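You operate a simulated robot arm through the tools that you are given. There is no shell and no other tool.

You run a simulated robot arm. Do the job below in one go: nothing can be reset, and whatever is moved stays where it is left.

## Task
Press a popper onto the yellow tab and put the tab back.
Fine: back in its rack slot; feed the popper with one press of the green button; leave the red handle at OPEN. Set down upright: what you pick out.

The check looks at the end state, three seconds after you hand in, the way a careful person would. Anything else that was tipped, shoved, dropped, spilled or broken makes it a failure.

## Robot
A 6-joint arm with a two-finger parallel gripper, fixed in place. Base frame: the origin is at the foot of the arm, x ahead of it, y to its left, z up; the work surface is at about z = 0. Units: m, degrees, N and s.
With the tool pointing down near the work surface it reaches from about 0.24 to 0.58 m from the base axis. Its first joint turns from -166.0 to 166.0 degrees. Payload 1.5 kg.
The TCP is the grasp point between the finger pads, 0.03 m short of the fingertips. In the tool frame z runs along the fingers and y along their closing line. Largest opening 0.08 m; finger width 0.017, thickness 0.012; the body of the gripper, 0.04 by 0.082 m, starts 0.08 m behind the TCP.
Orientation is told as [roll, pitch, yaw] about the base's x, y, z axes, in that order, counted from this pose: with the fingers straight down and closing along the base's y, the tool's x points along the base's -x, its y along +y and its z along -z.

## Interface
- The arm moves only by the tool play_rows. Its argument "motion" is a list of rows, each a list of 7 numbers: the finger opening in mm, from 0 to 80, then the shift along the base's x, y, z in units of 20 mm (1.0 is 20 mm), then the turn, a rotation vector about the base's x, y, z in units of 4 degrees (1.0 is 4 degrees). In form: [[gripper, x, y, z, rx, ry, rz], ...]. A call has 1 to 20 rows; each row shifts and turns the commanded pose from where the row before left it. A call with a number of a shift or a turn outside -1 to 1 is refused whole. A row lasts 0.2 s, in which the tool goes at most 0.05 m and 8.6 degrees; a call with a longer step from one row to the next is refused whole, and so is a gripper value outside its range. A pose out of reach is approached as far as the arm can. The call stops where the force on the tool passes 40 N (or 10 N more than at its start, if that is more) or the arm is blocked; 0.2 s more then pass. The fingers move at their own pace (about 0.072 m/s each) and stop on an object; they squeeze with about 28 N. The grip force told is the motor's: it shows also when the fingers shut on nothing. Time passes only in rows, and 0.2 s behind the last, so rows that do not move let the fingers close. It gives the time, the measured TCP pose, the force on the tool (base axes), the opening and the grip force at its end, in the units of the frame above (readings bear some noise), with the torque about the TCP (base axes, N m) and any sound that the robot's microphone picked up, and new pictures: "pictures" is both (left out), scene, wrist or none.
- Cameras (640 x 400 px; columns grow to the right, rows downward): "scene" is fixed at [0.0648, -0.5039, 0.6067]; the picture's right is [0.83, -0.55, 0.00], its down [-0.29, -0.43, -0.86] and it looks along [0.47, 0.71, -0.52] (base axes); focal length 359 px, centre (320, 200). "wrist" rides on the gripper at [0.072, -0.007, -0.122] in the tool frame; the picture's right is [0.09, 1.00, 0.00], its down [-0.84, 0.08, -0.54] and it looks along [-0.54, 0.05, 0.84] (tool axes); focal length 238 px, centre (320, 200). There is no depth. A picture from a camera that has moved, and an enlarged one, comes with that camera's place and axes in the base frame and with its lens. The place of the scene camera against the robot may be out by one fixed shift of up to 0.018 m in any direction.
- inspect(camera, box): a new picture of the part [left, top, right, bottom] of that camera's present view, enlarged. It takes no simulated time.
- hand_in(): hands the job in; it is judged then, once.

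Nothing tells you positions but the pictures and the camera data. Unless the task says otherwise, let go and move clear before handing in.

The tools are called after ">>>" as a command line: name --pt "numbers of a row" for each row, then --argument value for the rest, lists and objects as JSON in quotes. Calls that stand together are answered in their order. play_rows: Moves the arm, as the interface text tells. Its arguments: {"type":"object","properties":{"motion":{"type":"array"},"pictures":{"type":"string","enum":["both","scene","wrist","none"]}},"required":["motion"]} The other tools are called the same way: inspect (camera, box) takes an enlarged picture of a part of a camera's view; hand_in () hands the job in.

At the start:

```text
time: 0.0
ee_pos: [0.3553, 0.008, 0.3399]
orientation: [0.1, 0.0, 0.0]
contact_force: [0.5, -0.1, 0.0]
torque: [-0.01, -0.03, 0.01]
grip_width: 0.0797
grasp_force: 0.1
```

scene: 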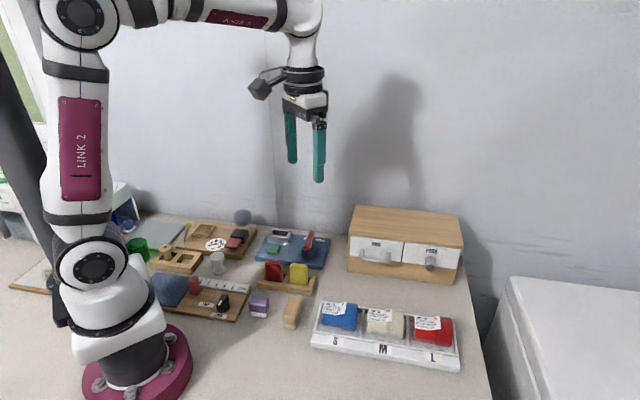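
wrist: 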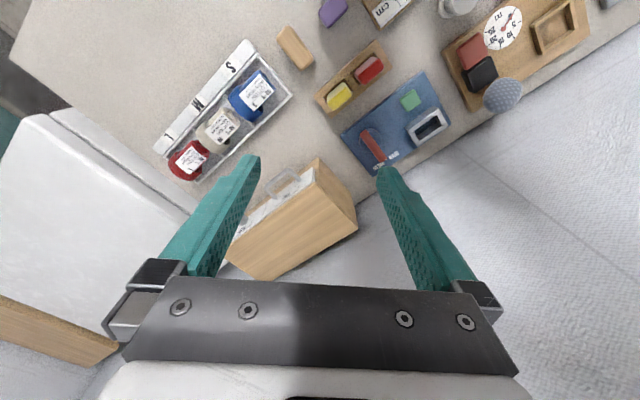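

I see a blue station with a green button and a red handle, a small wooden rack holding a red and a yellow tab, and other items around. I'll enlarge these areas before moving.

>>> inspect --camera "scene" --box '[230, 210, 350, 340]'

>>> inspect --camera "scene" --box '[130, 200, 270, 330]'

>>> inspect --camera "wrist" --box '[300, 40, 480, 190]'

```text
3.08 times, centred on (290, 275) of scene
camera zoom: at [0.0648, -0.5039, 0.6067], right [0.83, -0.55, 0.0], down [-0.29, -0.43, -0.86], along [0.47, 0.71, -0.52], focal length 1104 px, centre (412, -31)
```

zoom: 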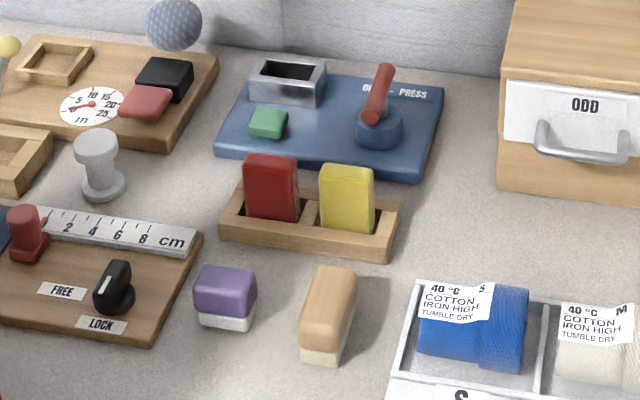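

```text
3.08 times, centred on (200, 265) of scene
camera zoom: at [0.0648, -0.5039, 0.6067], right [0.83, -0.55, 0.0], down [-0.29, -0.43, -0.86], along [0.47, 0.71, -0.52], focal length 1104 px, centre (689, 0)
```

zoom: 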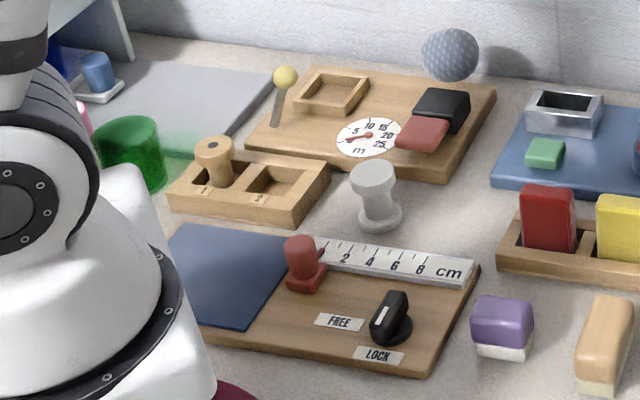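

```text
2.67 times, centred on (390, 115) of wrist
camera zoom: at [0.2826, 0.0028, 0.461], right [-0.09, 1.0, 0.0], down [0.84, 0.08, 0.54], along [0.54, 0.05, -0.84], focal length 636 px, centre (133, 427)
```

zoom: 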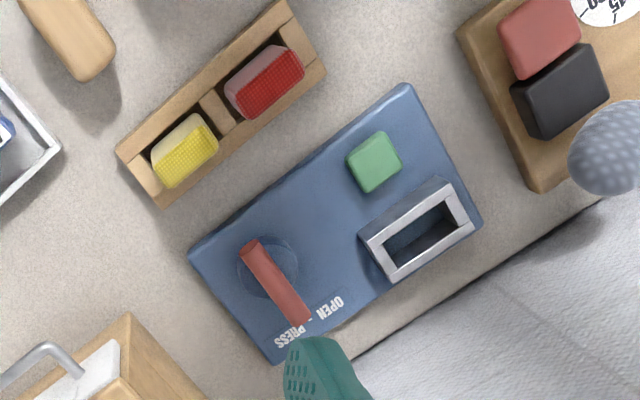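

The blue press board is turned about 45° in plan, with the socket near (0.385, 0.20), the button near (0.34, 0.16) and the handle pivot near (0.42, 0.11). The rack is near (0.33, 0.06). I'll turn the gripper -45° and move to a viewpoint that looks onto both.

>>> play_rows --pt "80 -0.375 0.9875 -0.458 0 0 -0.9375" --pt "80 -0.375 0.9875 -0.458 0 0 -0.9375" --pt "80 -0.375 0.9875 -0.458 0 0 -0.9375" --pt "80 -0.375 0.9875 -0.458 0 0 -0.9375" --pt "80 -0.375 0.9875 -0.458 0 0 -0.9375" --pt "80 -0.375 0.9875 -0.458 0 0 -0.9375" --pt "80 -0.375 0.9875 -0.458 0 0 -0.9375" --pt "80 -0.375 0.9875 -0.458 0 0 -0.9375" --pt "80 -0.375 0.9875 -0.458 0 0 -0.9375" --pt "80 -0.375 0.9875 -0.458 0 0 -0.9375" --pt "80 -0.375 0.9875 -0.458 0 0 -0.9375" --pt "80 -0.375 0.9875 -0.458 0 0 -0.9375" --pt "80 0 0 0 0 0 0"

```text
time: 2.8
ee_pos: [0.262, 0.2465, 0.2272]
orientation: [0.1, 0.0, -45.0]
contact_force: [0.1, -0.9, 0.2]
torque: [0.03, -0.01, 0.0]
grip_width: 0.0801
grasp_force: 0.1
camera wrist: at [0.2076, 0.2942, 0.349], right [0.64, 0.77, 0.0], down [0.65, -0.54, 0.54], along [0.42, -0.35, -0.84], focal length 238 px, centre (320, 200)
```

scene: 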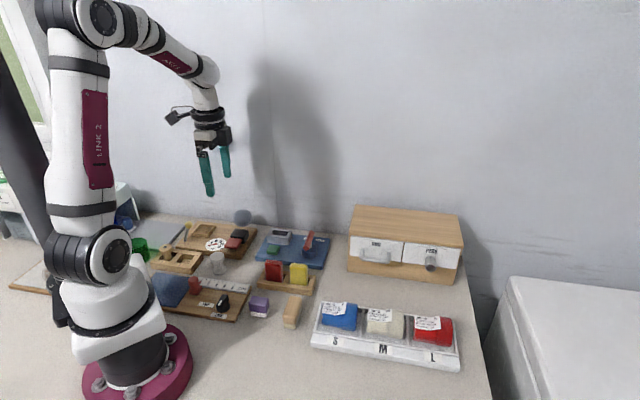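
wrist: 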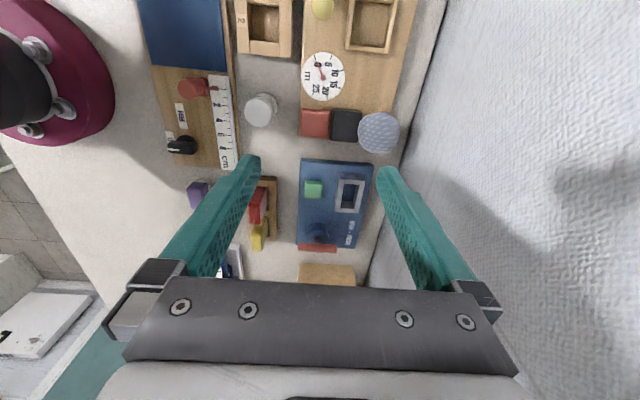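

The board is now almost square in the wrist view. I'll enlarge the board and rack to read the handle position and measure.

>>> inspect --camera "wrist" --box '[280, 145, 400, 265]'

>>> inspect --camera "wrist" --box '[180, 150, 300, 270]'

>>> inspect --camera "scene" --box '[250, 220, 340, 300]'

```text
3.33 times, centred on (340, 205) of wrist
camera zoom: at [0.2076, 0.2942, 0.349], right [0.64, 0.77, 0.0], down [0.65, -0.54, 0.54], along [0.42, -0.35, -0.84], focal length 794 px, centre (253, 183)
```

zoom: 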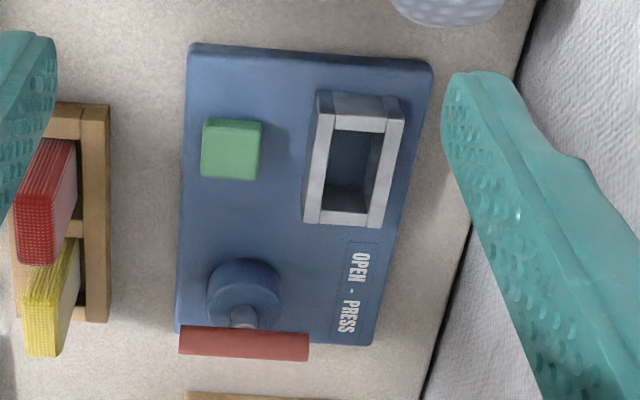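

```text
3.33 times, centred on (240, 210) of wrist
camera zoom: at [0.2076, 0.2942, 0.349], right [0.64, 0.77, 0.0], down [0.65, -0.54, 0.54], along [0.42, -0.35, -0.84], focal length 794 px, centre (587, 167)
```

zoom: 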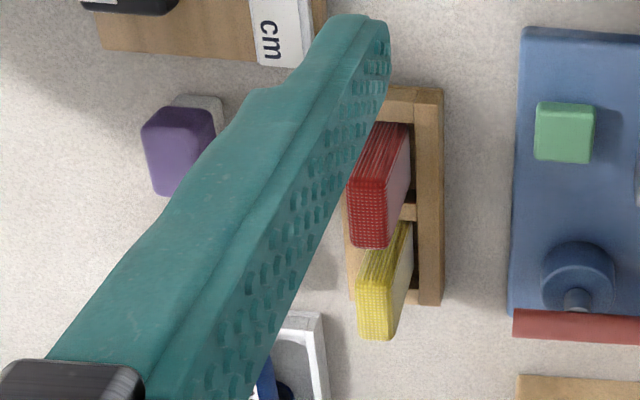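

```text
5.00 times, centred on (295, 260) of scene
camera zoom: at [0.0648, -0.5039, 0.6067], right [0.83, -0.55, 0.0], down [-0.29, -0.43, -0.86], along [0.47, 0.71, -0.52], focal length 1794 px, centre (445, -100)
```

zoom: 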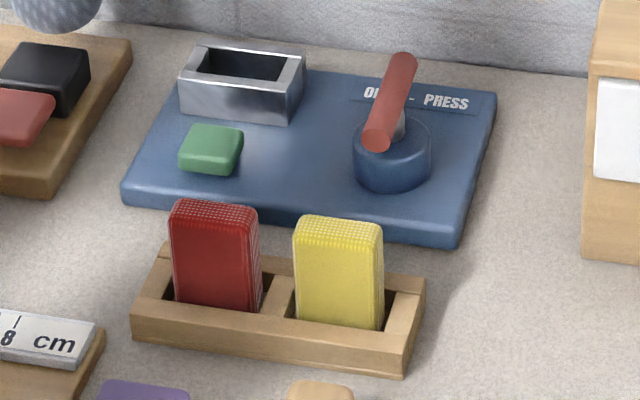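

The handle is a red crossbar on a post above a round knob, with OPEN - PRESS lettered along the board's long side. I'll go closer to see how it sits and moves.

>>> play_rows --pt "80 0.833 -0.655 -0.642 0 0 0" --pt "80 0.833 -0.655 -0.642 0 0 0" --pt "80 0.833 -0.655 -0.642 0 0 0" --pt "80 0.833 -0.655 -0.642 0 0 0" --pt "80 0.833 -0.655 -0.642 0 0 0" --pt "80 0.833 -0.655 -0.642 0 0 0" --pt "80 0 0 0 0 0 0"

>>> inspect --camera "wrist" --box '[240, 80, 440, 280]'

```text
time: 4.4
ee_pos: [0.3655, 0.1661, 0.1533]
orientation: [0.1, 0.0, -45.0]
contact_force: [-0.3, -0.3, -0.4]
torque: [-0.01, 0.0, 0.02]
grip_width: 0.0798
grasp_force: 0.0
camera wrist: at [0.3102, 0.2138, 0.2738], right [0.64, 0.77, 0.0], down [0.65, -0.54, 0.54], along [0.42, -0.35, -0.84], focal length 238 px, centre (320, 200)
```

scene: 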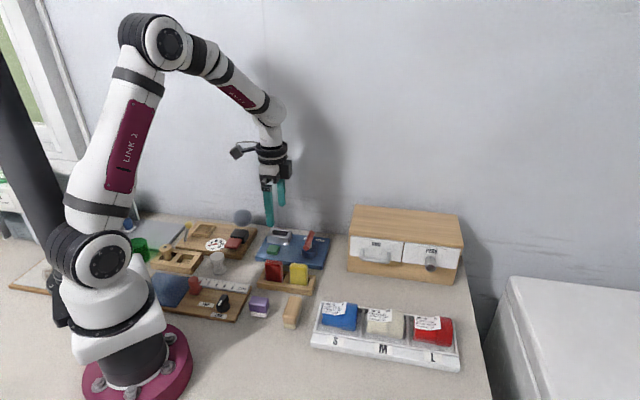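
wrist: 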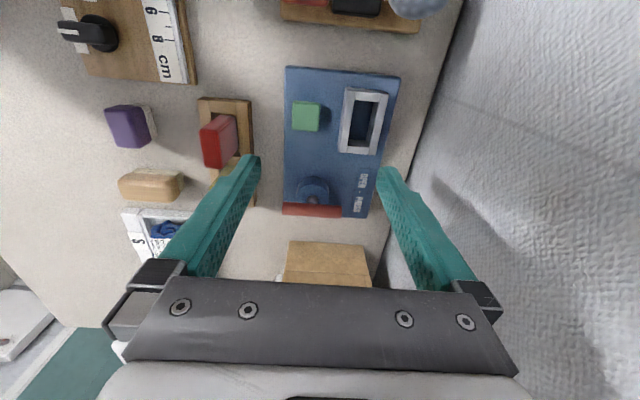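

```text
2.00 times, centred on (340, 180) of wrist
camera zoom: at [0.3102, 0.2138, 0.2738], right [0.64, 0.77, 0.0], down [0.65, -0.54, 0.54], along [0.42, -0.35, -0.84], focal length 477 px, centre (280, 240)
```

zoom: 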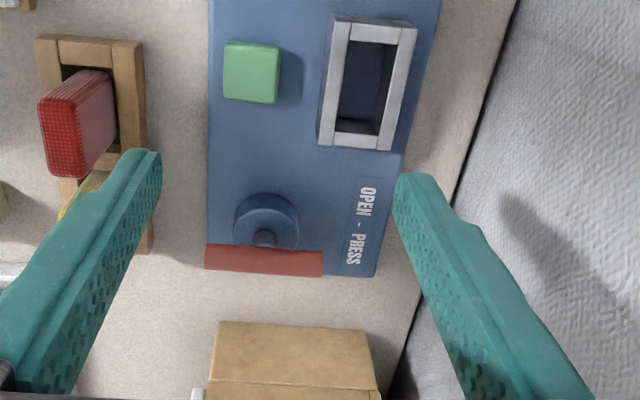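

I want the handle's tilt more exactly, so I'll enlarge it in both cameras.

>>> inspect --camera "scene" --box '[290, 225, 330, 265]'

>>> inspect --camera "wrist" --box '[275, 155, 385, 225]'

>>> inspect --camera "wrist" --box '[285, 60, 405, 160]'

```text
10.00 times, centred on (310, 245) of scene
camera zoom: at [0.0648, -0.5039, 0.6067], right [0.83, -0.55, 0.0], down [-0.29, -0.43, -0.86], along [0.47, 0.71, -0.52], focal length 3588 px, centre (420, -250)
```

zoom: 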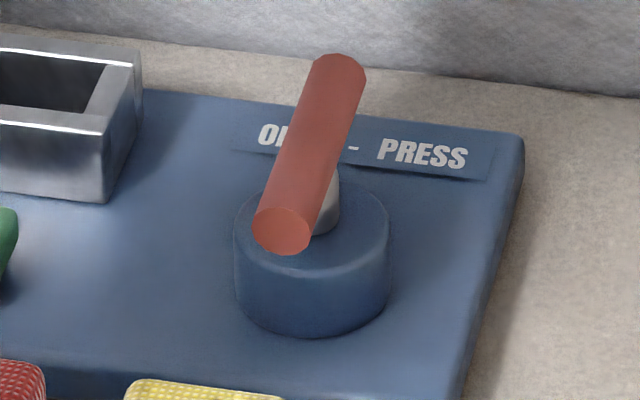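

```text
5.71 times, centred on (330, 190) of wrist
camera zoom: at [0.3102, 0.2138, 0.2738], right [0.64, 0.77, 0.0], down [0.65, -0.54, 0.54], along [0.42, -0.35, -0.84], focal length 1362 px, centre (263, 257)
```

zoom: 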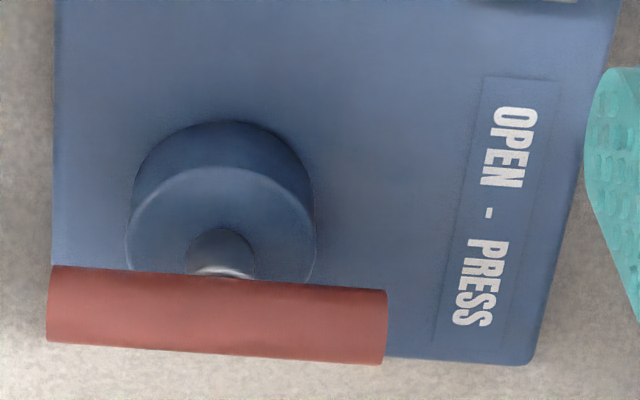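

```text
4.00 times, centred on (345, 110) of wrist
camera zoom: at [0.3102, 0.2138, 0.2738], right [0.64, 0.77, 0.0], down [0.65, -0.54, 0.54], along [0.42, -0.35, -0.84], focal length 953 px, centre (220, 560)
```

zoom: 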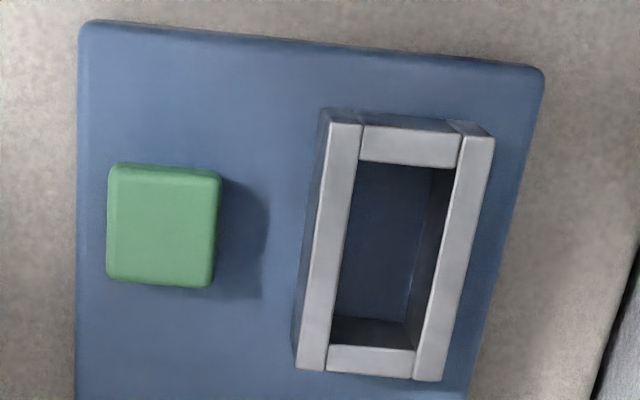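

The handle is a T-bar centred on the round knob and currently lies across the board. The socket opening is about 24 × 46 mm, centred near (0.389, 0.204). Next I'll look at the rack from close up to measure the yellow tab.

>>> play_rows --pt "80 -0.855 -0.61 0.07 0 0 0" --pt "80 -0.855 -0.61 0.07 0 0 0" --pt "80 -0.855 -0.61 0.07 0 0 0" --pt "80 -0.855 -0.61 0.07 0 0 0" --pt "80 -0.855 -0.61 0.07 0 0 0" --pt "80 0 0 0 0 0 0"

>>> inspect --camera "wrist" --box '[260, 130, 380, 250]'

```text
time: 5.8
ee_pos: [0.278, 0.106, 0.1608]
orientation: [0.2, 0.0, -45.0]
contact_force: [0.0, -0.1, 0.1]
torque: [0.0, 0.0, -0.04]
grip_width: 0.0802
grasp_force: 0.1
camera wrist: at [0.2233, 0.153, 0.2813], right [0.64, 0.77, 0.0], down [0.65, -0.54, 0.54], along [0.42, -0.35, -0.84], focal length 238 px, centre (320, 200)
```

scene: 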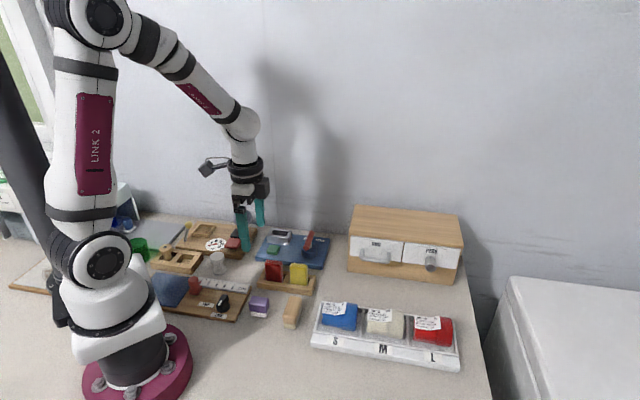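
wrist: 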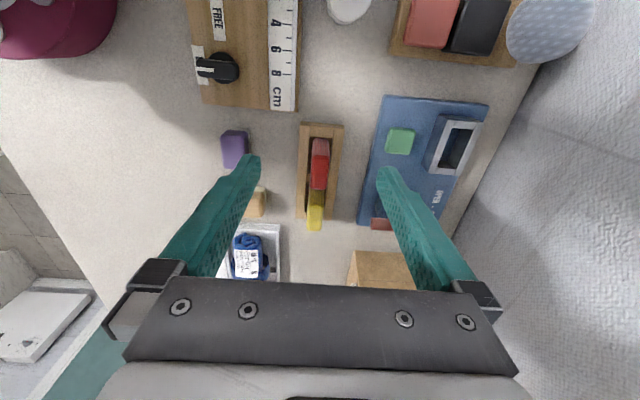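

```text
3.33 times, centred on (320, 190) of wrist
camera zoom: at [0.2233, 0.153, 0.2813], right [0.64, 0.77, 0.0], down [0.65, -0.54, 0.54], along [0.42, -0.35, -0.84], focal length 794 px, centre (320, 233)
```

zoom: 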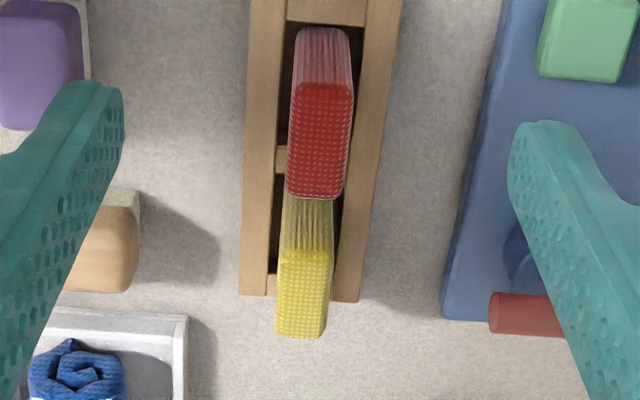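

The yellow tab is upright in the slot at the far end: its top is at about z 0.061, its centre near (0.348, 0.041), and it is about 18 mm thick across the closing line. I'll move above it with a narrower opening and check the alignment.

>>> play_rows --pt "50 0.703 -0.646 -0.41 0 0 0" --pt "50 0.703 -0.646 -0.41 0 0 0" --pt "50 0.703 -0.646 -0.41 0 0 0" --pt "50 0.703 -0.646 -0.41 0 0 0" --pt "50 0.703 -0.646 -0.41 0 0 0" --pt "50 0 0 0 0 0 0"

>>> inspect --camera "wrist" --box '[240, 100, 400, 230]'

>>> inspect --camera "scene" --box '[250, 200, 340, 300]'

```text
time: 7.2
ee_pos: [0.3498, 0.0427, 0.1191]
orientation: [0.0, 0.0, -44.9]
contact_force: [-0.4, 0.4, 0.5]
torque: [-0.01, 0.0, 0.02]
grip_width: 0.0501
grasp_force: 0.1
camera wrist: at [0.2938, 0.0902, 0.2402], right [0.64, 0.77, 0.0], down [0.65, -0.54, 0.54], along [0.42, -0.35, -0.84], focal length 238 px, centre (320, 200)
```

scene: 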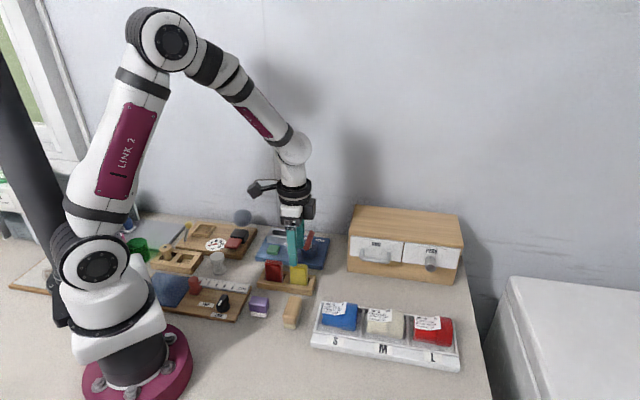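
wrist: 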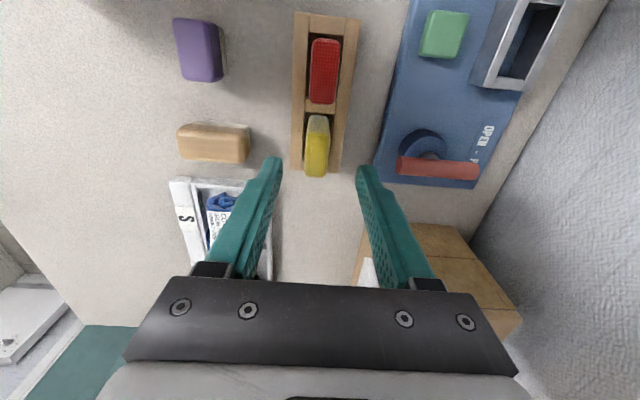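

```text
3.08 times, centred on (320, 165) of wrist
camera zoom: at [0.2938, 0.0902, 0.2402], right [0.64, 0.77, 0.0], down [0.65, -0.54, 0.54], along [0.42, -0.35, -0.84], focal length 733 px, centre (320, 308)
```

zoom: 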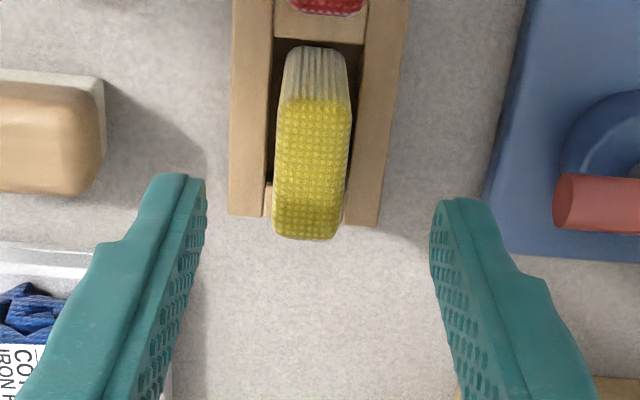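

```text
4.00 times, centred on (295, 250) of scene
camera zoom: at [0.0648, -0.5039, 0.6067], right [0.83, -0.55, 0.0], down [-0.29, -0.43, -0.86], along [0.47, 0.71, -0.52], focal length 1435 px, centre (420, 0)
```

zoom: 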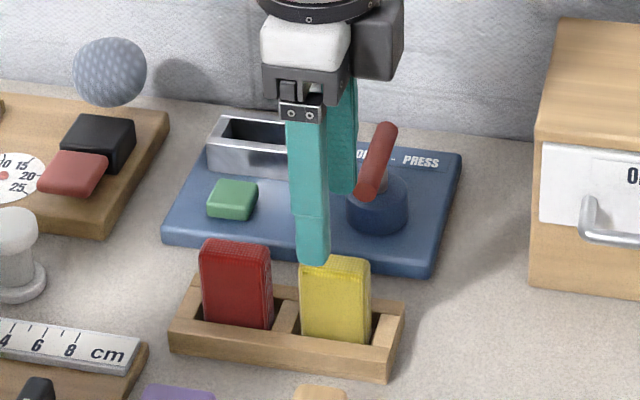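

The alignment is good: the tab centre is within about 2 mm of the TCP line. I'll go down so the fingertips stay above the rack, then close.

>>> play_rows --pt "50 -0.045 -0.0175 -0.6625 0 0 0" --pt "50 -0.045 -0.0175 -0.6625 0 0 0" --pt "50 0 0 -0.6625 0 0 0" --pt "50 0 0 -0.6625 0 0 0" --pt "50 0 0 0 0 0 0" --pt "0 0 0 0 0 0 0" --pt "0 0 0 0 0 0 0" --pt "0 0 0 0 0 0 0"

>>> inspect --camera "scene" --box '[250, 200, 340, 300]'

```text
time: 9.0
ee_pos: [0.3484, 0.0411, 0.0659]
orientation: [0.1, 0.0, -45.0]
contact_force: [0.9, -0.3, 0.5]
torque: [0.03, -0.02, -0.01]
grip_width: 0.0179
grasp_force: 27.9
camera wrist: at [0.2929, 0.0888, 0.1868], right [0.64, 0.77, 0.0], down [0.65, -0.54, 0.54], along [0.42, -0.35, -0.84], focal length 238 px, centre (320, 200)
```

scene: 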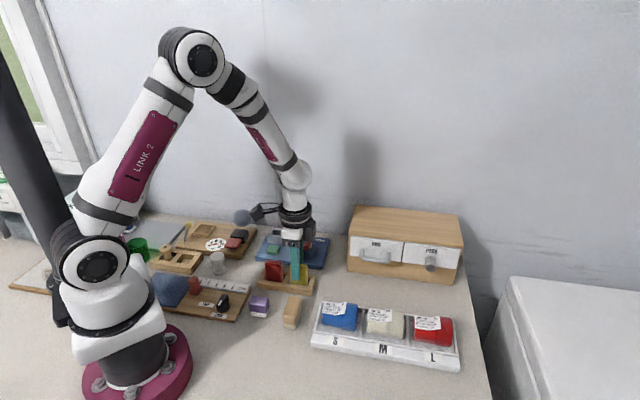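
wrist: 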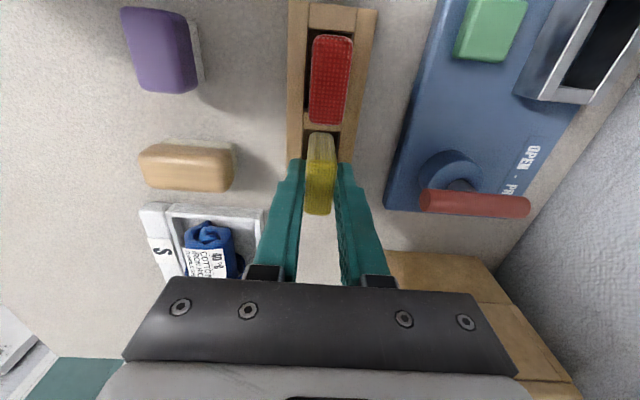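

```text
4.00 times, centred on (295, 250) of scene
camera zoom: at [0.0648, -0.5039, 0.6067], right [0.83, -0.55, 0.0], down [-0.29, -0.43, -0.86], along [0.47, 0.71, -0.52], focal length 1435 px, centre (420, 0)
```

zoom: 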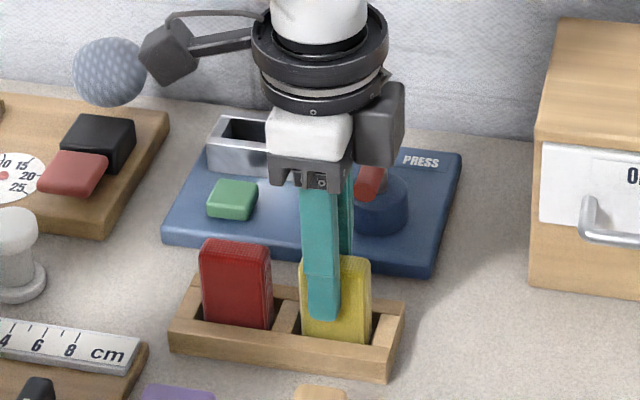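

The tab is gripped at 17.9 mm. I'll lift it straight out and carry it over the board to above the socket.

>>> play_rows --pt "0 0 0 0.84 0 0 0" --pt "0 0 0 0.84 0 0 0" --pt "0 0 0 0.84 0 0 0" --pt "0 0 0 0.84 0 0 0" --pt "0 0 0 0.84 0 0 0" --pt "0 0 0 0 0 0 0" --pictures "scene"

>>> inspect --camera "scene" --box '[250, 180, 350, 300]'

>>> inspect --camera "wrist" --box '[240, 100, 400, 250]'

```text
time: 10.4
ee_pos: [0.3475, 0.0418, 0.1526]
orientation: [0.0, 0.0, -44.9]
contact_force: [0.9, 0.2, -0.2]
torque: [-0.01, -0.05, 0.05]
grip_width: 0.0178
grasp_force: 28.1
```

scene: 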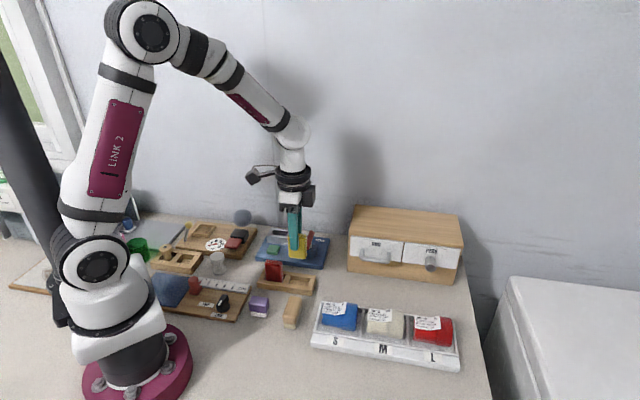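

```text
3.33 times, centred on (300, 240) of scene
camera zoom: at [0.0648, -0.5039, 0.6067], right [0.83, -0.55, 0.0], down [-0.29, -0.43, -0.86], along [0.47, 0.71, -0.52], focal length 1196 px, centre (387, 67)
```

zoom: 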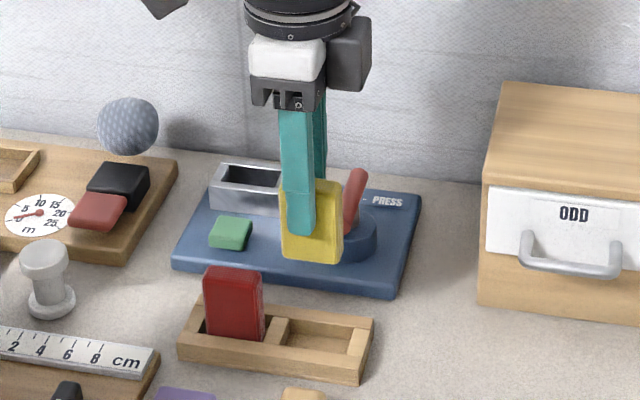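

```text
2.67 times, centred on (320, 175) of wrist
camera zoom: at [0.2923, 0.0892, 0.2717], right [0.64, 0.77, 0.0], down [0.65, -0.54, 0.54], along [0.42, -0.35, -0.84], focal length 636 px, centre (320, 267)
```

zoom: 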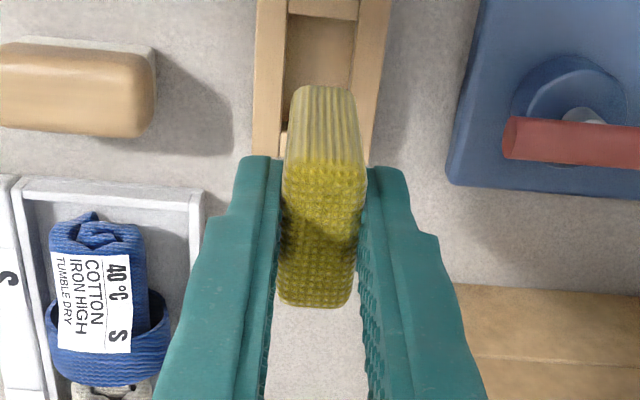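

The tab hangs straight and is about 50 mm tall. Now I'll carry it across to above the socket.

>>> play_rows --pt "0 0.2272 0.9028 0 0 0 0" --pt "0 0.2272 0.9028 0 0 0 0" --pt "0 0.2272 0.9028 0 0 0 0" --pt "0 0.2272 0.9028 0 0 0 0" --pt "0 0.2272 0.9028 0 0 0 0" --pt "0 0.2272 0.9028 0 0 0 0" --pt "0 0.2272 0.9028 0 0 0 0" --pt "0 0.2272 0.9028 0 0 0 0" --pt "0 0.2272 0.9028 0 0 0 0" --pt "0 0 0 0 0 0 0"

>>> inspect --camera "wrist" --box '[240, 80, 400, 230]'

>>> inspect --camera "scene" --box '[240, 170, 340, 280]'

```text
time: 12.6
ee_pos: [0.3888, 0.2041, 0.1502]
orientation: [0.1, 0.0, -45.0]
contact_force: [-0.6, 0.6, 0.0]
torque: [-0.04, 0.03, 0.01]
grip_width: 0.0178
grasp_force: 27.9
camera wrist: at [0.333, 0.2522, 0.2706], right [0.64, 0.77, 0.0], down [0.65, -0.54, 0.54], along [0.42, -0.35, -0.84], focal length 238 px, centre (320, 200)
```

scene: 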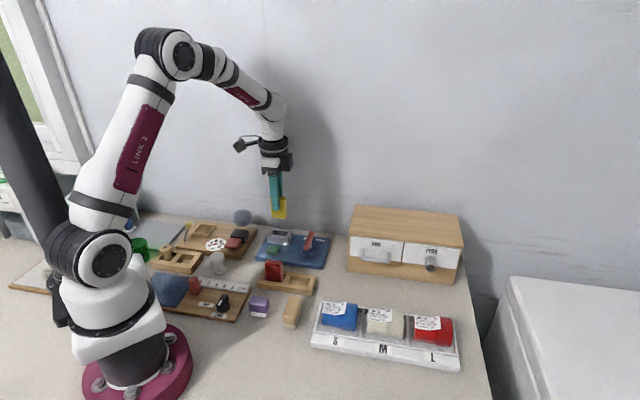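
wrist: 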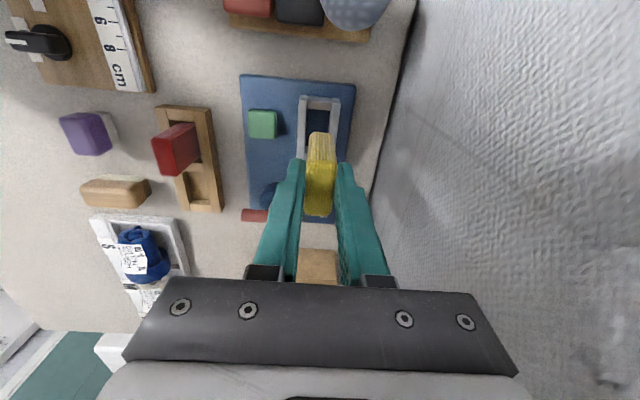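

```text
2.67 times, centred on (320, 155) of wrist
camera zoom: at [0.333, 0.2522, 0.2706], right [0.64, 0.77, 0.0], down [0.65, -0.54, 0.54], along [0.42, -0.35, -0.84], focal length 636 px, centre (320, 320)
```

zoom: 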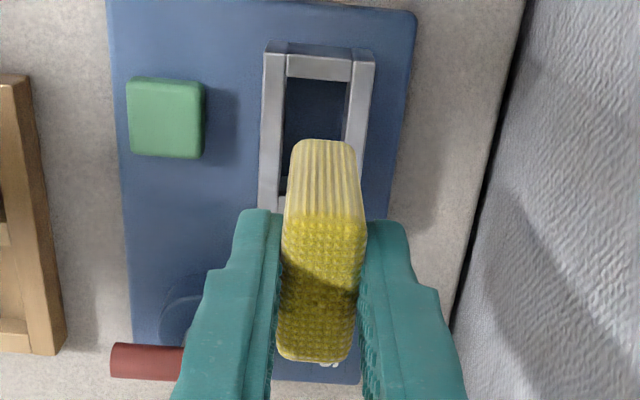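

```text
3.64 times, centred on (290, 225) of scene
camera zoom: at [0.0648, -0.5039, 0.6067], right [0.83, -0.55, 0.0], down [-0.29, -0.43, -0.86], along [0.47, 0.71, -0.52], focal length 1305 px, centre (429, 109)
```

zoom: 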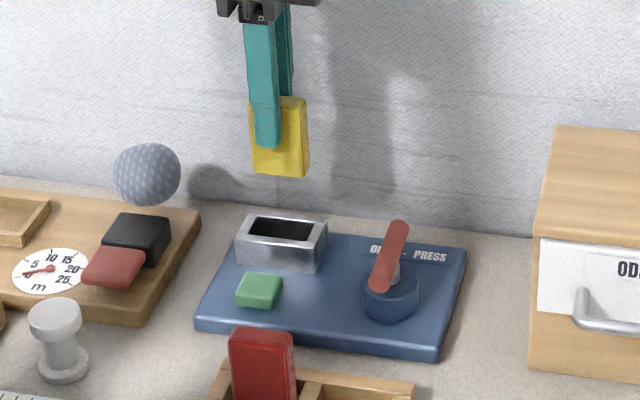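

The tab is over the socket and needs about 2 mm of correction towards the base. I'll lower it to just above the opening and check.

>>> play_rows --pt "0 -0.04 -0.04 -0.6 0 0 0" --pt "0 -0.04 -0.04 -0.6 0 0 0" --pt "0 0 0 -0.6 0 0 0" --pt "0 0 0 -0.5 0 0 0" --pt "0 0 0 0 0 0 0"

>>> inspect --camera "wrist" --box '[260, 60, 380, 230]'

>>> inspect --camera "scene" --box '[250, 200, 320, 270]'

```text
time: 13.8
ee_pos: [0.3854, 0.2025, 0.1049]
orientation: [0.0, 0.0, -44.9]
contact_force: [-0.1, 0.1, -0.2]
torque: [0.01, -0.02, -0.03]
grip_width: 0.0175
grasp_force: 28.0
camera wrist: at [0.3307, 0.25, 0.2255], right [0.64, 0.77, 0.0], down [0.65, -0.54, 0.54], along [0.42, -0.35, -0.84], focal length 238 px, centre (320, 200)
```

scene: 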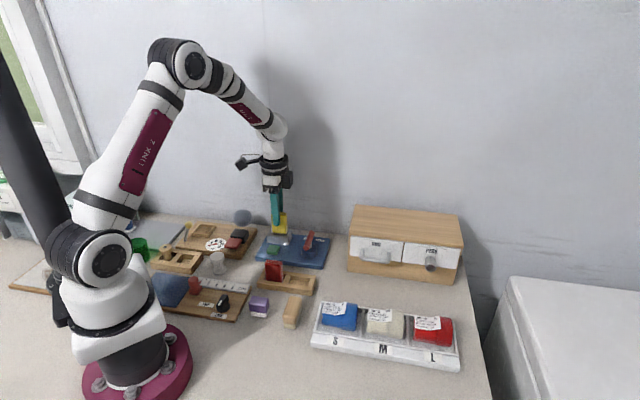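
wrist: 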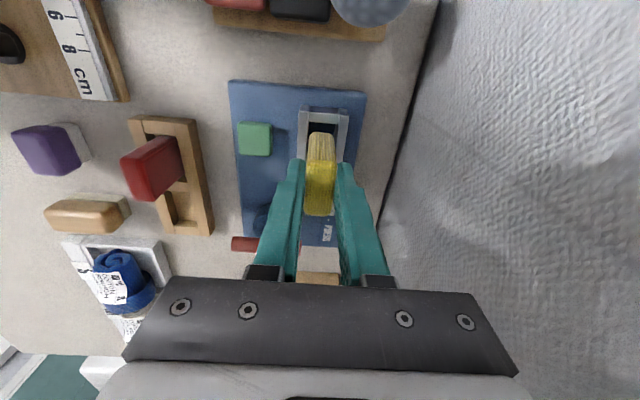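

```text
2.35 times, centred on (320, 145) of wrist
camera zoom: at [0.3307, 0.25, 0.2255], right [0.64, 0.77, 0.0], down [0.65, -0.54, 0.54], along [0.42, -0.35, -0.84], focal length 561 px, centre (320, 329)
```

zoom: 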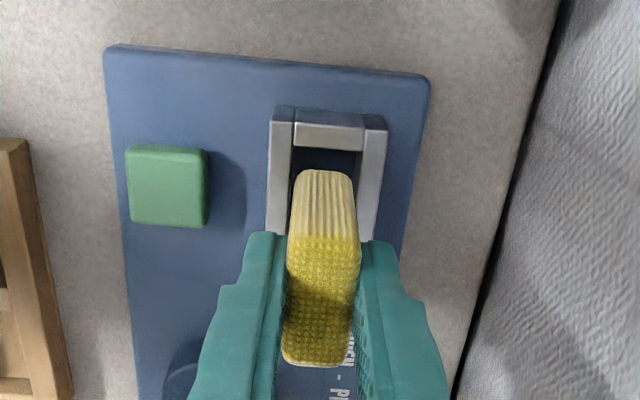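

```text
5.71 times, centred on (285, 235) of scene
camera zoom: at [0.0648, -0.5039, 0.6067], right [0.83, -0.55, 0.0], down [-0.29, -0.43, -0.86], along [0.47, 0.71, -0.52], focal length 2050 px, centre (520, 0)
```

zoom: 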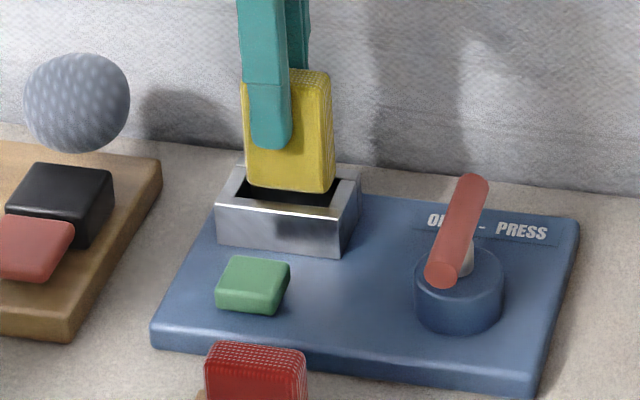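

The tab is centred over the opening in both views. I'll lower it slowly into the socket.

>>> play_rows --pt "0 0 0 -0.3 0 0 0" --pt "0 0 0 -0.3 0 0 0" --pt "0 0 0 -0.3 0 0 0" --pt "0 0 0 -0.3 0 0 0" --pt "0 0 0 -0.3 0 0 0" --pt "0 0 0 -0.1 0 0 0" --pt "0 0 0 0 0 0 0"

>>> inspect --camera "scene" --box '[250, 200, 320, 270]'

>>> inspect --camera "wrist" --box '[260, 60, 380, 230]'

```text
time: 14.5
ee_pos: [0.388, 0.2045, 0.0942]
orientation: [0.4, -0.1, -45.1]
contact_force: [-3.1, -1.8, 9.4]
torque: [-0.23, 0.04, 0.02]
grip_width: 0.0181
grasp_force: 27.9
stopped in row 3: the force on the tool passed its limit at 48 N (the readings are from after the stop); the commanded pose is now the measured one
camera wrist: at [0.332, 0.2509, 0.2147], right [0.64, 0.77, 0.01], down [0.64, -0.54, 0.54], along [0.42, -0.34, -0.84], focal length 238 px, centre (320, 200)
```

scene: 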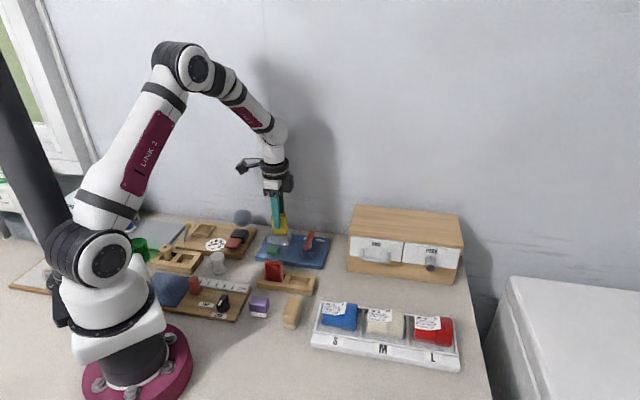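
wrist: 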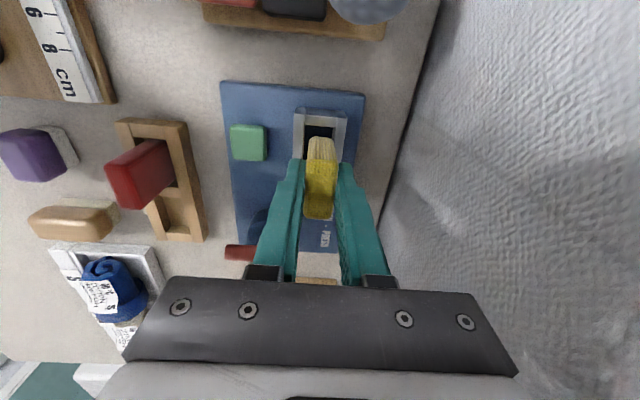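

```text
5.71 times, centred on (285, 235) of scene
camera zoom: at [0.0648, -0.5039, 0.6067], right [0.83, -0.55, 0.0], down [-0.29, -0.43, -0.86], along [0.47, 0.71, -0.52], focal length 2050 px, centre (520, 0)
```

zoom: 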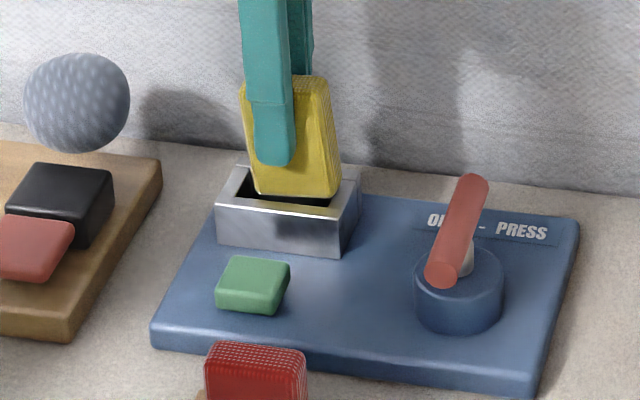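

```text
2.35 times, centred on (320, 145) of wrist
camera zoom: at [0.332, 0.2509, 0.2147], right [0.64, 0.77, 0.01], down [0.64, -0.54, 0.54], along [0.42, -0.34, -0.84], focal length 561 px, centre (320, 329)
```

zoom: 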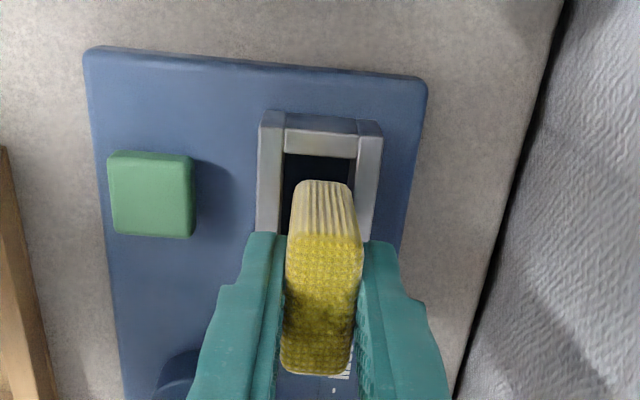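

The far lower edge of the tab caught the socket's end wall, so the socket top is nearer z 0.038 than I assumed, and the tab has tipped a few degrees in the grip. I'll lift a little and look before correcting.

>>> play_rows --pt "0 0 0 0.5 0 0 0" --pt "0 0 0 0.5 0 0 0" --pt "0 0 0 0 0 0 0"

>>> inspect --camera "scene" --box '[260, 200, 310, 260]'

>>> inspect --camera "wrist" --box '[260, 80, 380, 230]'

```text
time: 15.3
ee_pos: [0.3889, 0.2018, 0.1137]
orientation: [0.4, -0.1, -45.1]
contact_force: [-1.1, 0.2, -0.6]
torque: [-0.01, 0.02, 0.02]
grip_width: 0.0179
grasp_force: 27.9
camera wrist: at [0.3327, 0.2503, 0.2341], right [0.64, 0.77, 0.01], down [0.64, -0.54, 0.54], along [0.42, -0.34, -0.84], focal length 238 px, centre (320, 200)
```

scene: 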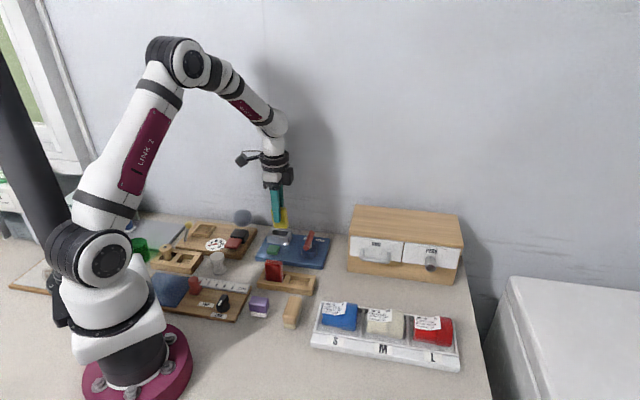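
wrist: 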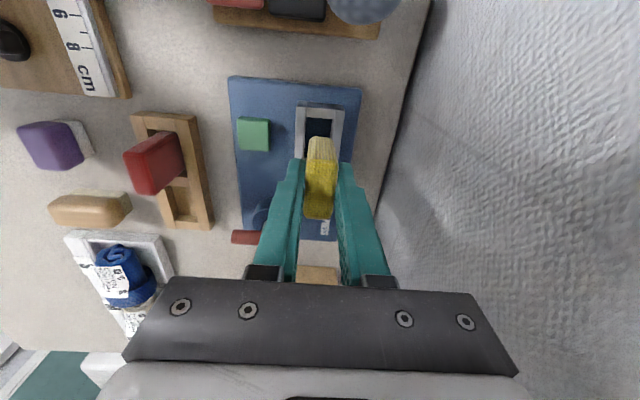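

```text
6.67 times, centred on (285, 230) of scene
camera zoom: at [0.0648, -0.5039, 0.6067], right [0.83, -0.55, 0.0], down [-0.29, -0.43, -0.86], along [0.47, 0.71, -0.52], focal length 2392 px, centre (553, 0)
```

zoom: 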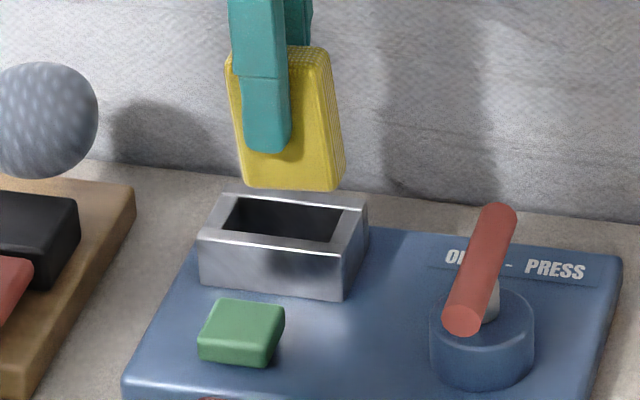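

```text
2.67 times, centred on (320, 155) of wrist
camera zoom: at [0.3327, 0.2503, 0.2341], right [0.64, 0.77, 0.01], down [0.64, -0.54, 0.54], along [0.42, -0.34, -0.84], focal length 636 px, centre (320, 320)
```

zoom: 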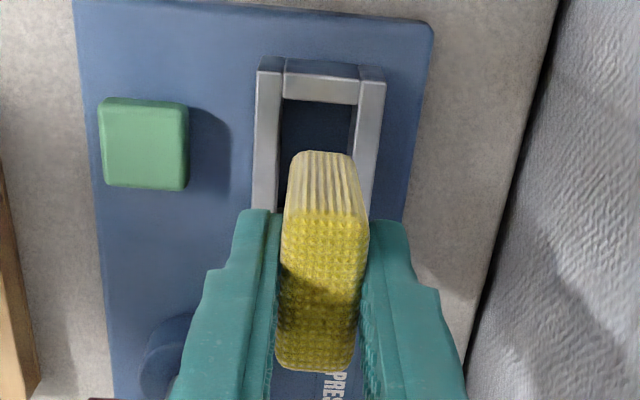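

The torque reading puts the contact at the far end wall. I'll turn the gripper about 3.7° to stand the tab upright again, shift it about 2.4 mm back from that wall and 2.2 mm towards the base, then check.

>>> play_rows --pt "0 -0.08 0.0 0 0.327 0.327 0" --pt "0 -0.083 0.007 0 0.327 0.327 0" --pt "0 0 0 -0.4 0 0 0" --pt "0 0 0 0 0 0 0"

>>> inspect --camera "scene" --box '[260, 200, 310, 260]'

>>> inspect --camera "wrist" --box '[260, 80, 380, 230]'

```text
time: 16.3
ee_pos: [0.3847, 0.204, 0.1051]
orientation: [0.4, 3.6, -45.0]
contact_force: [0.2, -0.3, -0.6]
torque: [-0.02, 0.02, 0.01]
grip_width: 0.0178
grasp_force: 28.2
camera wrist: at [0.3343, 0.2456, 0.2304], right [0.64, 0.77, 0.01], down [0.67, -0.56, 0.49], along [0.38, -0.3, -0.87], focal length 238 px, centre (320, 200)
```

scene: 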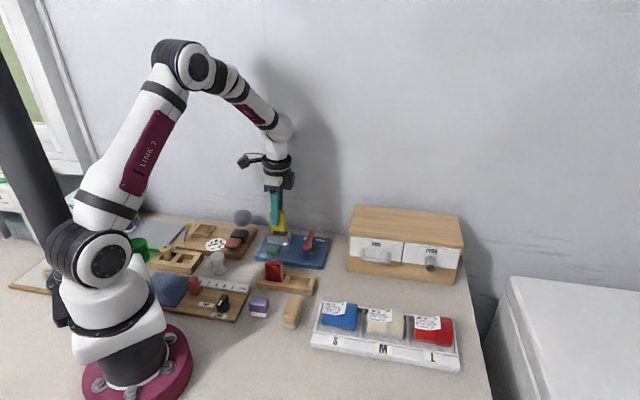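
wrist: 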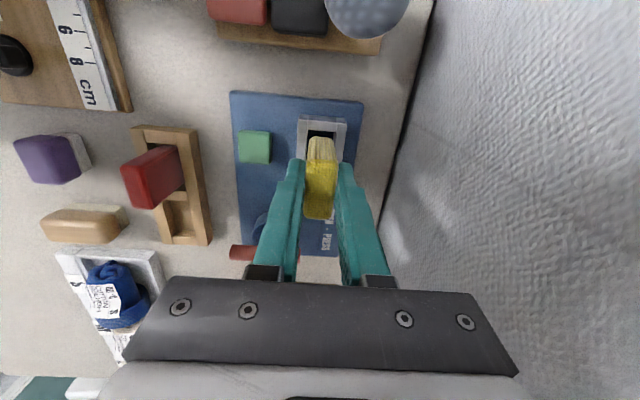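

```text
6.67 times, centred on (285, 230) of scene
camera zoom: at [0.0648, -0.5039, 0.6067], right [0.83, -0.55, 0.0], down [-0.29, -0.43, -0.86], along [0.47, 0.71, -0.52], focal length 2392 px, centre (553, 0)
```

zoom: 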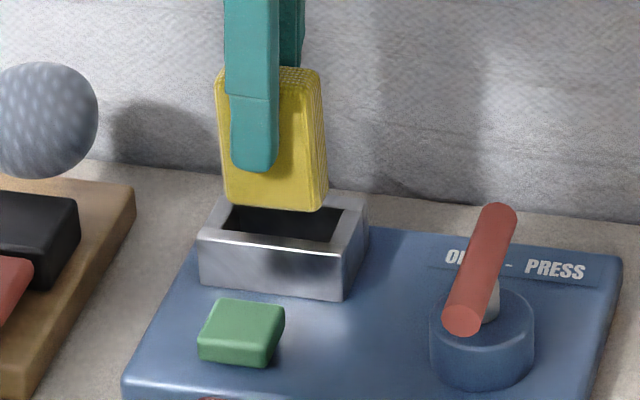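

```text
2.67 times, centred on (320, 155) of wrist
camera zoom: at [0.3343, 0.2456, 0.2304], right [0.64, 0.77, 0.01], down [0.67, -0.56, 0.49], along [0.38, -0.3, -0.87], focal length 636 px, centre (320, 320)
```

zoom: 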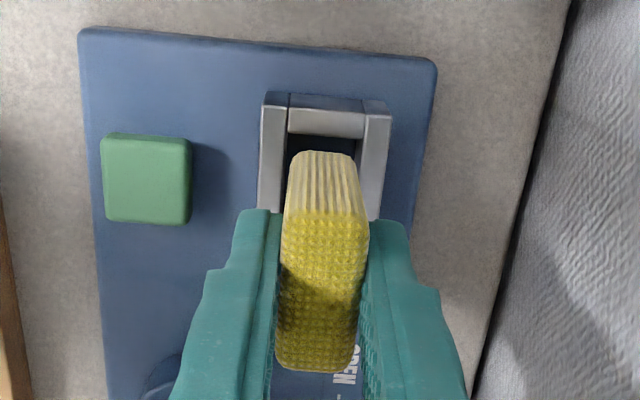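

The tab is nearly upright, with a gap of about 2.5 mm at the near end and centred across. I'll add a small trim and lower slowly.

>>> play_rows --pt "0 0.035 -0.035 0 0.22 0.22 0" --pt "0 0 0 0 0 0 0" --pt "0 0 0 -0.2 0 0 0" --pt "0 0 0 -0.2 0 0 0" --pt "0 0 0 -0.2 0 0 0" --pt "0 0 0 -0.2 0 0 0" --pt "0 0 0 0 0 0 0"

>>> inspect --camera "scene" --box '[260, 200, 310, 260]'

>>> inspect --camera "wrist" --box '[260, 80, 380, 230]'

```text
time: 17.9
ee_pos: [0.385, 0.2036, 0.0886]
orientation: [0.4, 5.0, -45.0]
contact_force: [-0.1, 0.0, -1.2]
torque: [-0.02, -0.02, 0.01]
grip_width: 0.0179
grasp_force: 27.6
camera wrist: at [0.3369, 0.2422, 0.2154], right [0.64, 0.77, 0.01], down [0.67, -0.57, 0.47], along [0.37, -0.29, -0.88], focal length 238 px, centre (320, 200)
```

scene: 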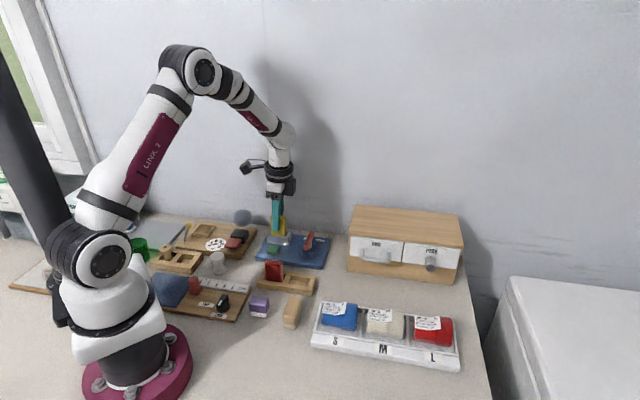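
wrist: 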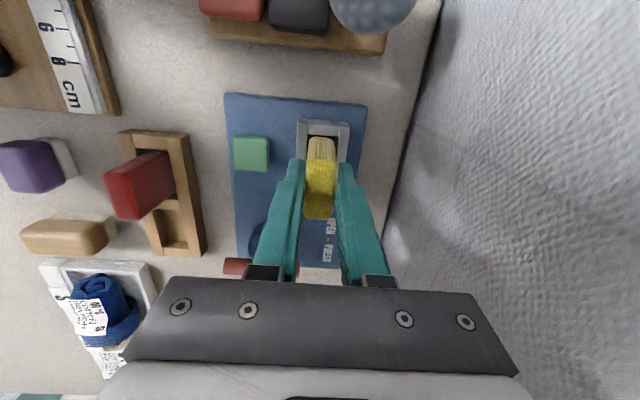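

```text
6.67 times, centred on (285, 230) of scene
camera zoom: at [0.0648, -0.5039, 0.6067], right [0.83, -0.55, 0.0], down [-0.29, -0.43, -0.86], along [0.47, 0.71, -0.52], focal length 2392 px, centre (553, 0)
```

zoom: 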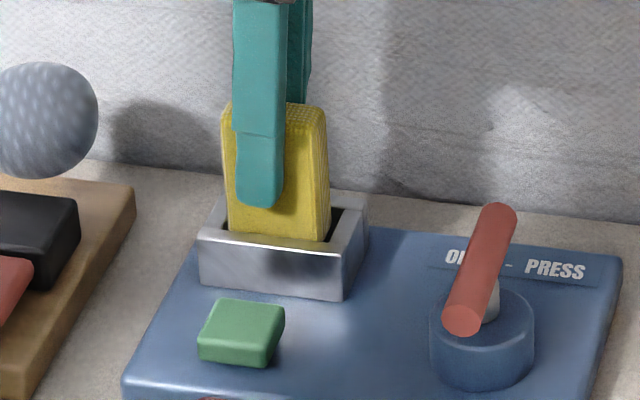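

```text
2.67 times, centred on (320, 155) of wrist
camera zoom: at [0.3369, 0.2422, 0.2154], right [0.64, 0.77, 0.01], down [0.67, -0.57, 0.47], along [0.37, -0.29, -0.88], focal length 636 px, centre (320, 320)
```

zoom: 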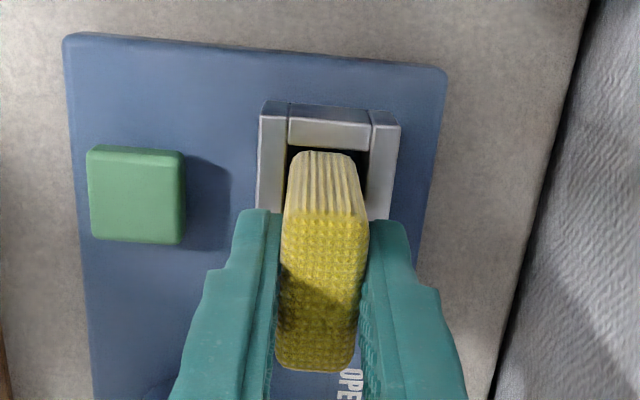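

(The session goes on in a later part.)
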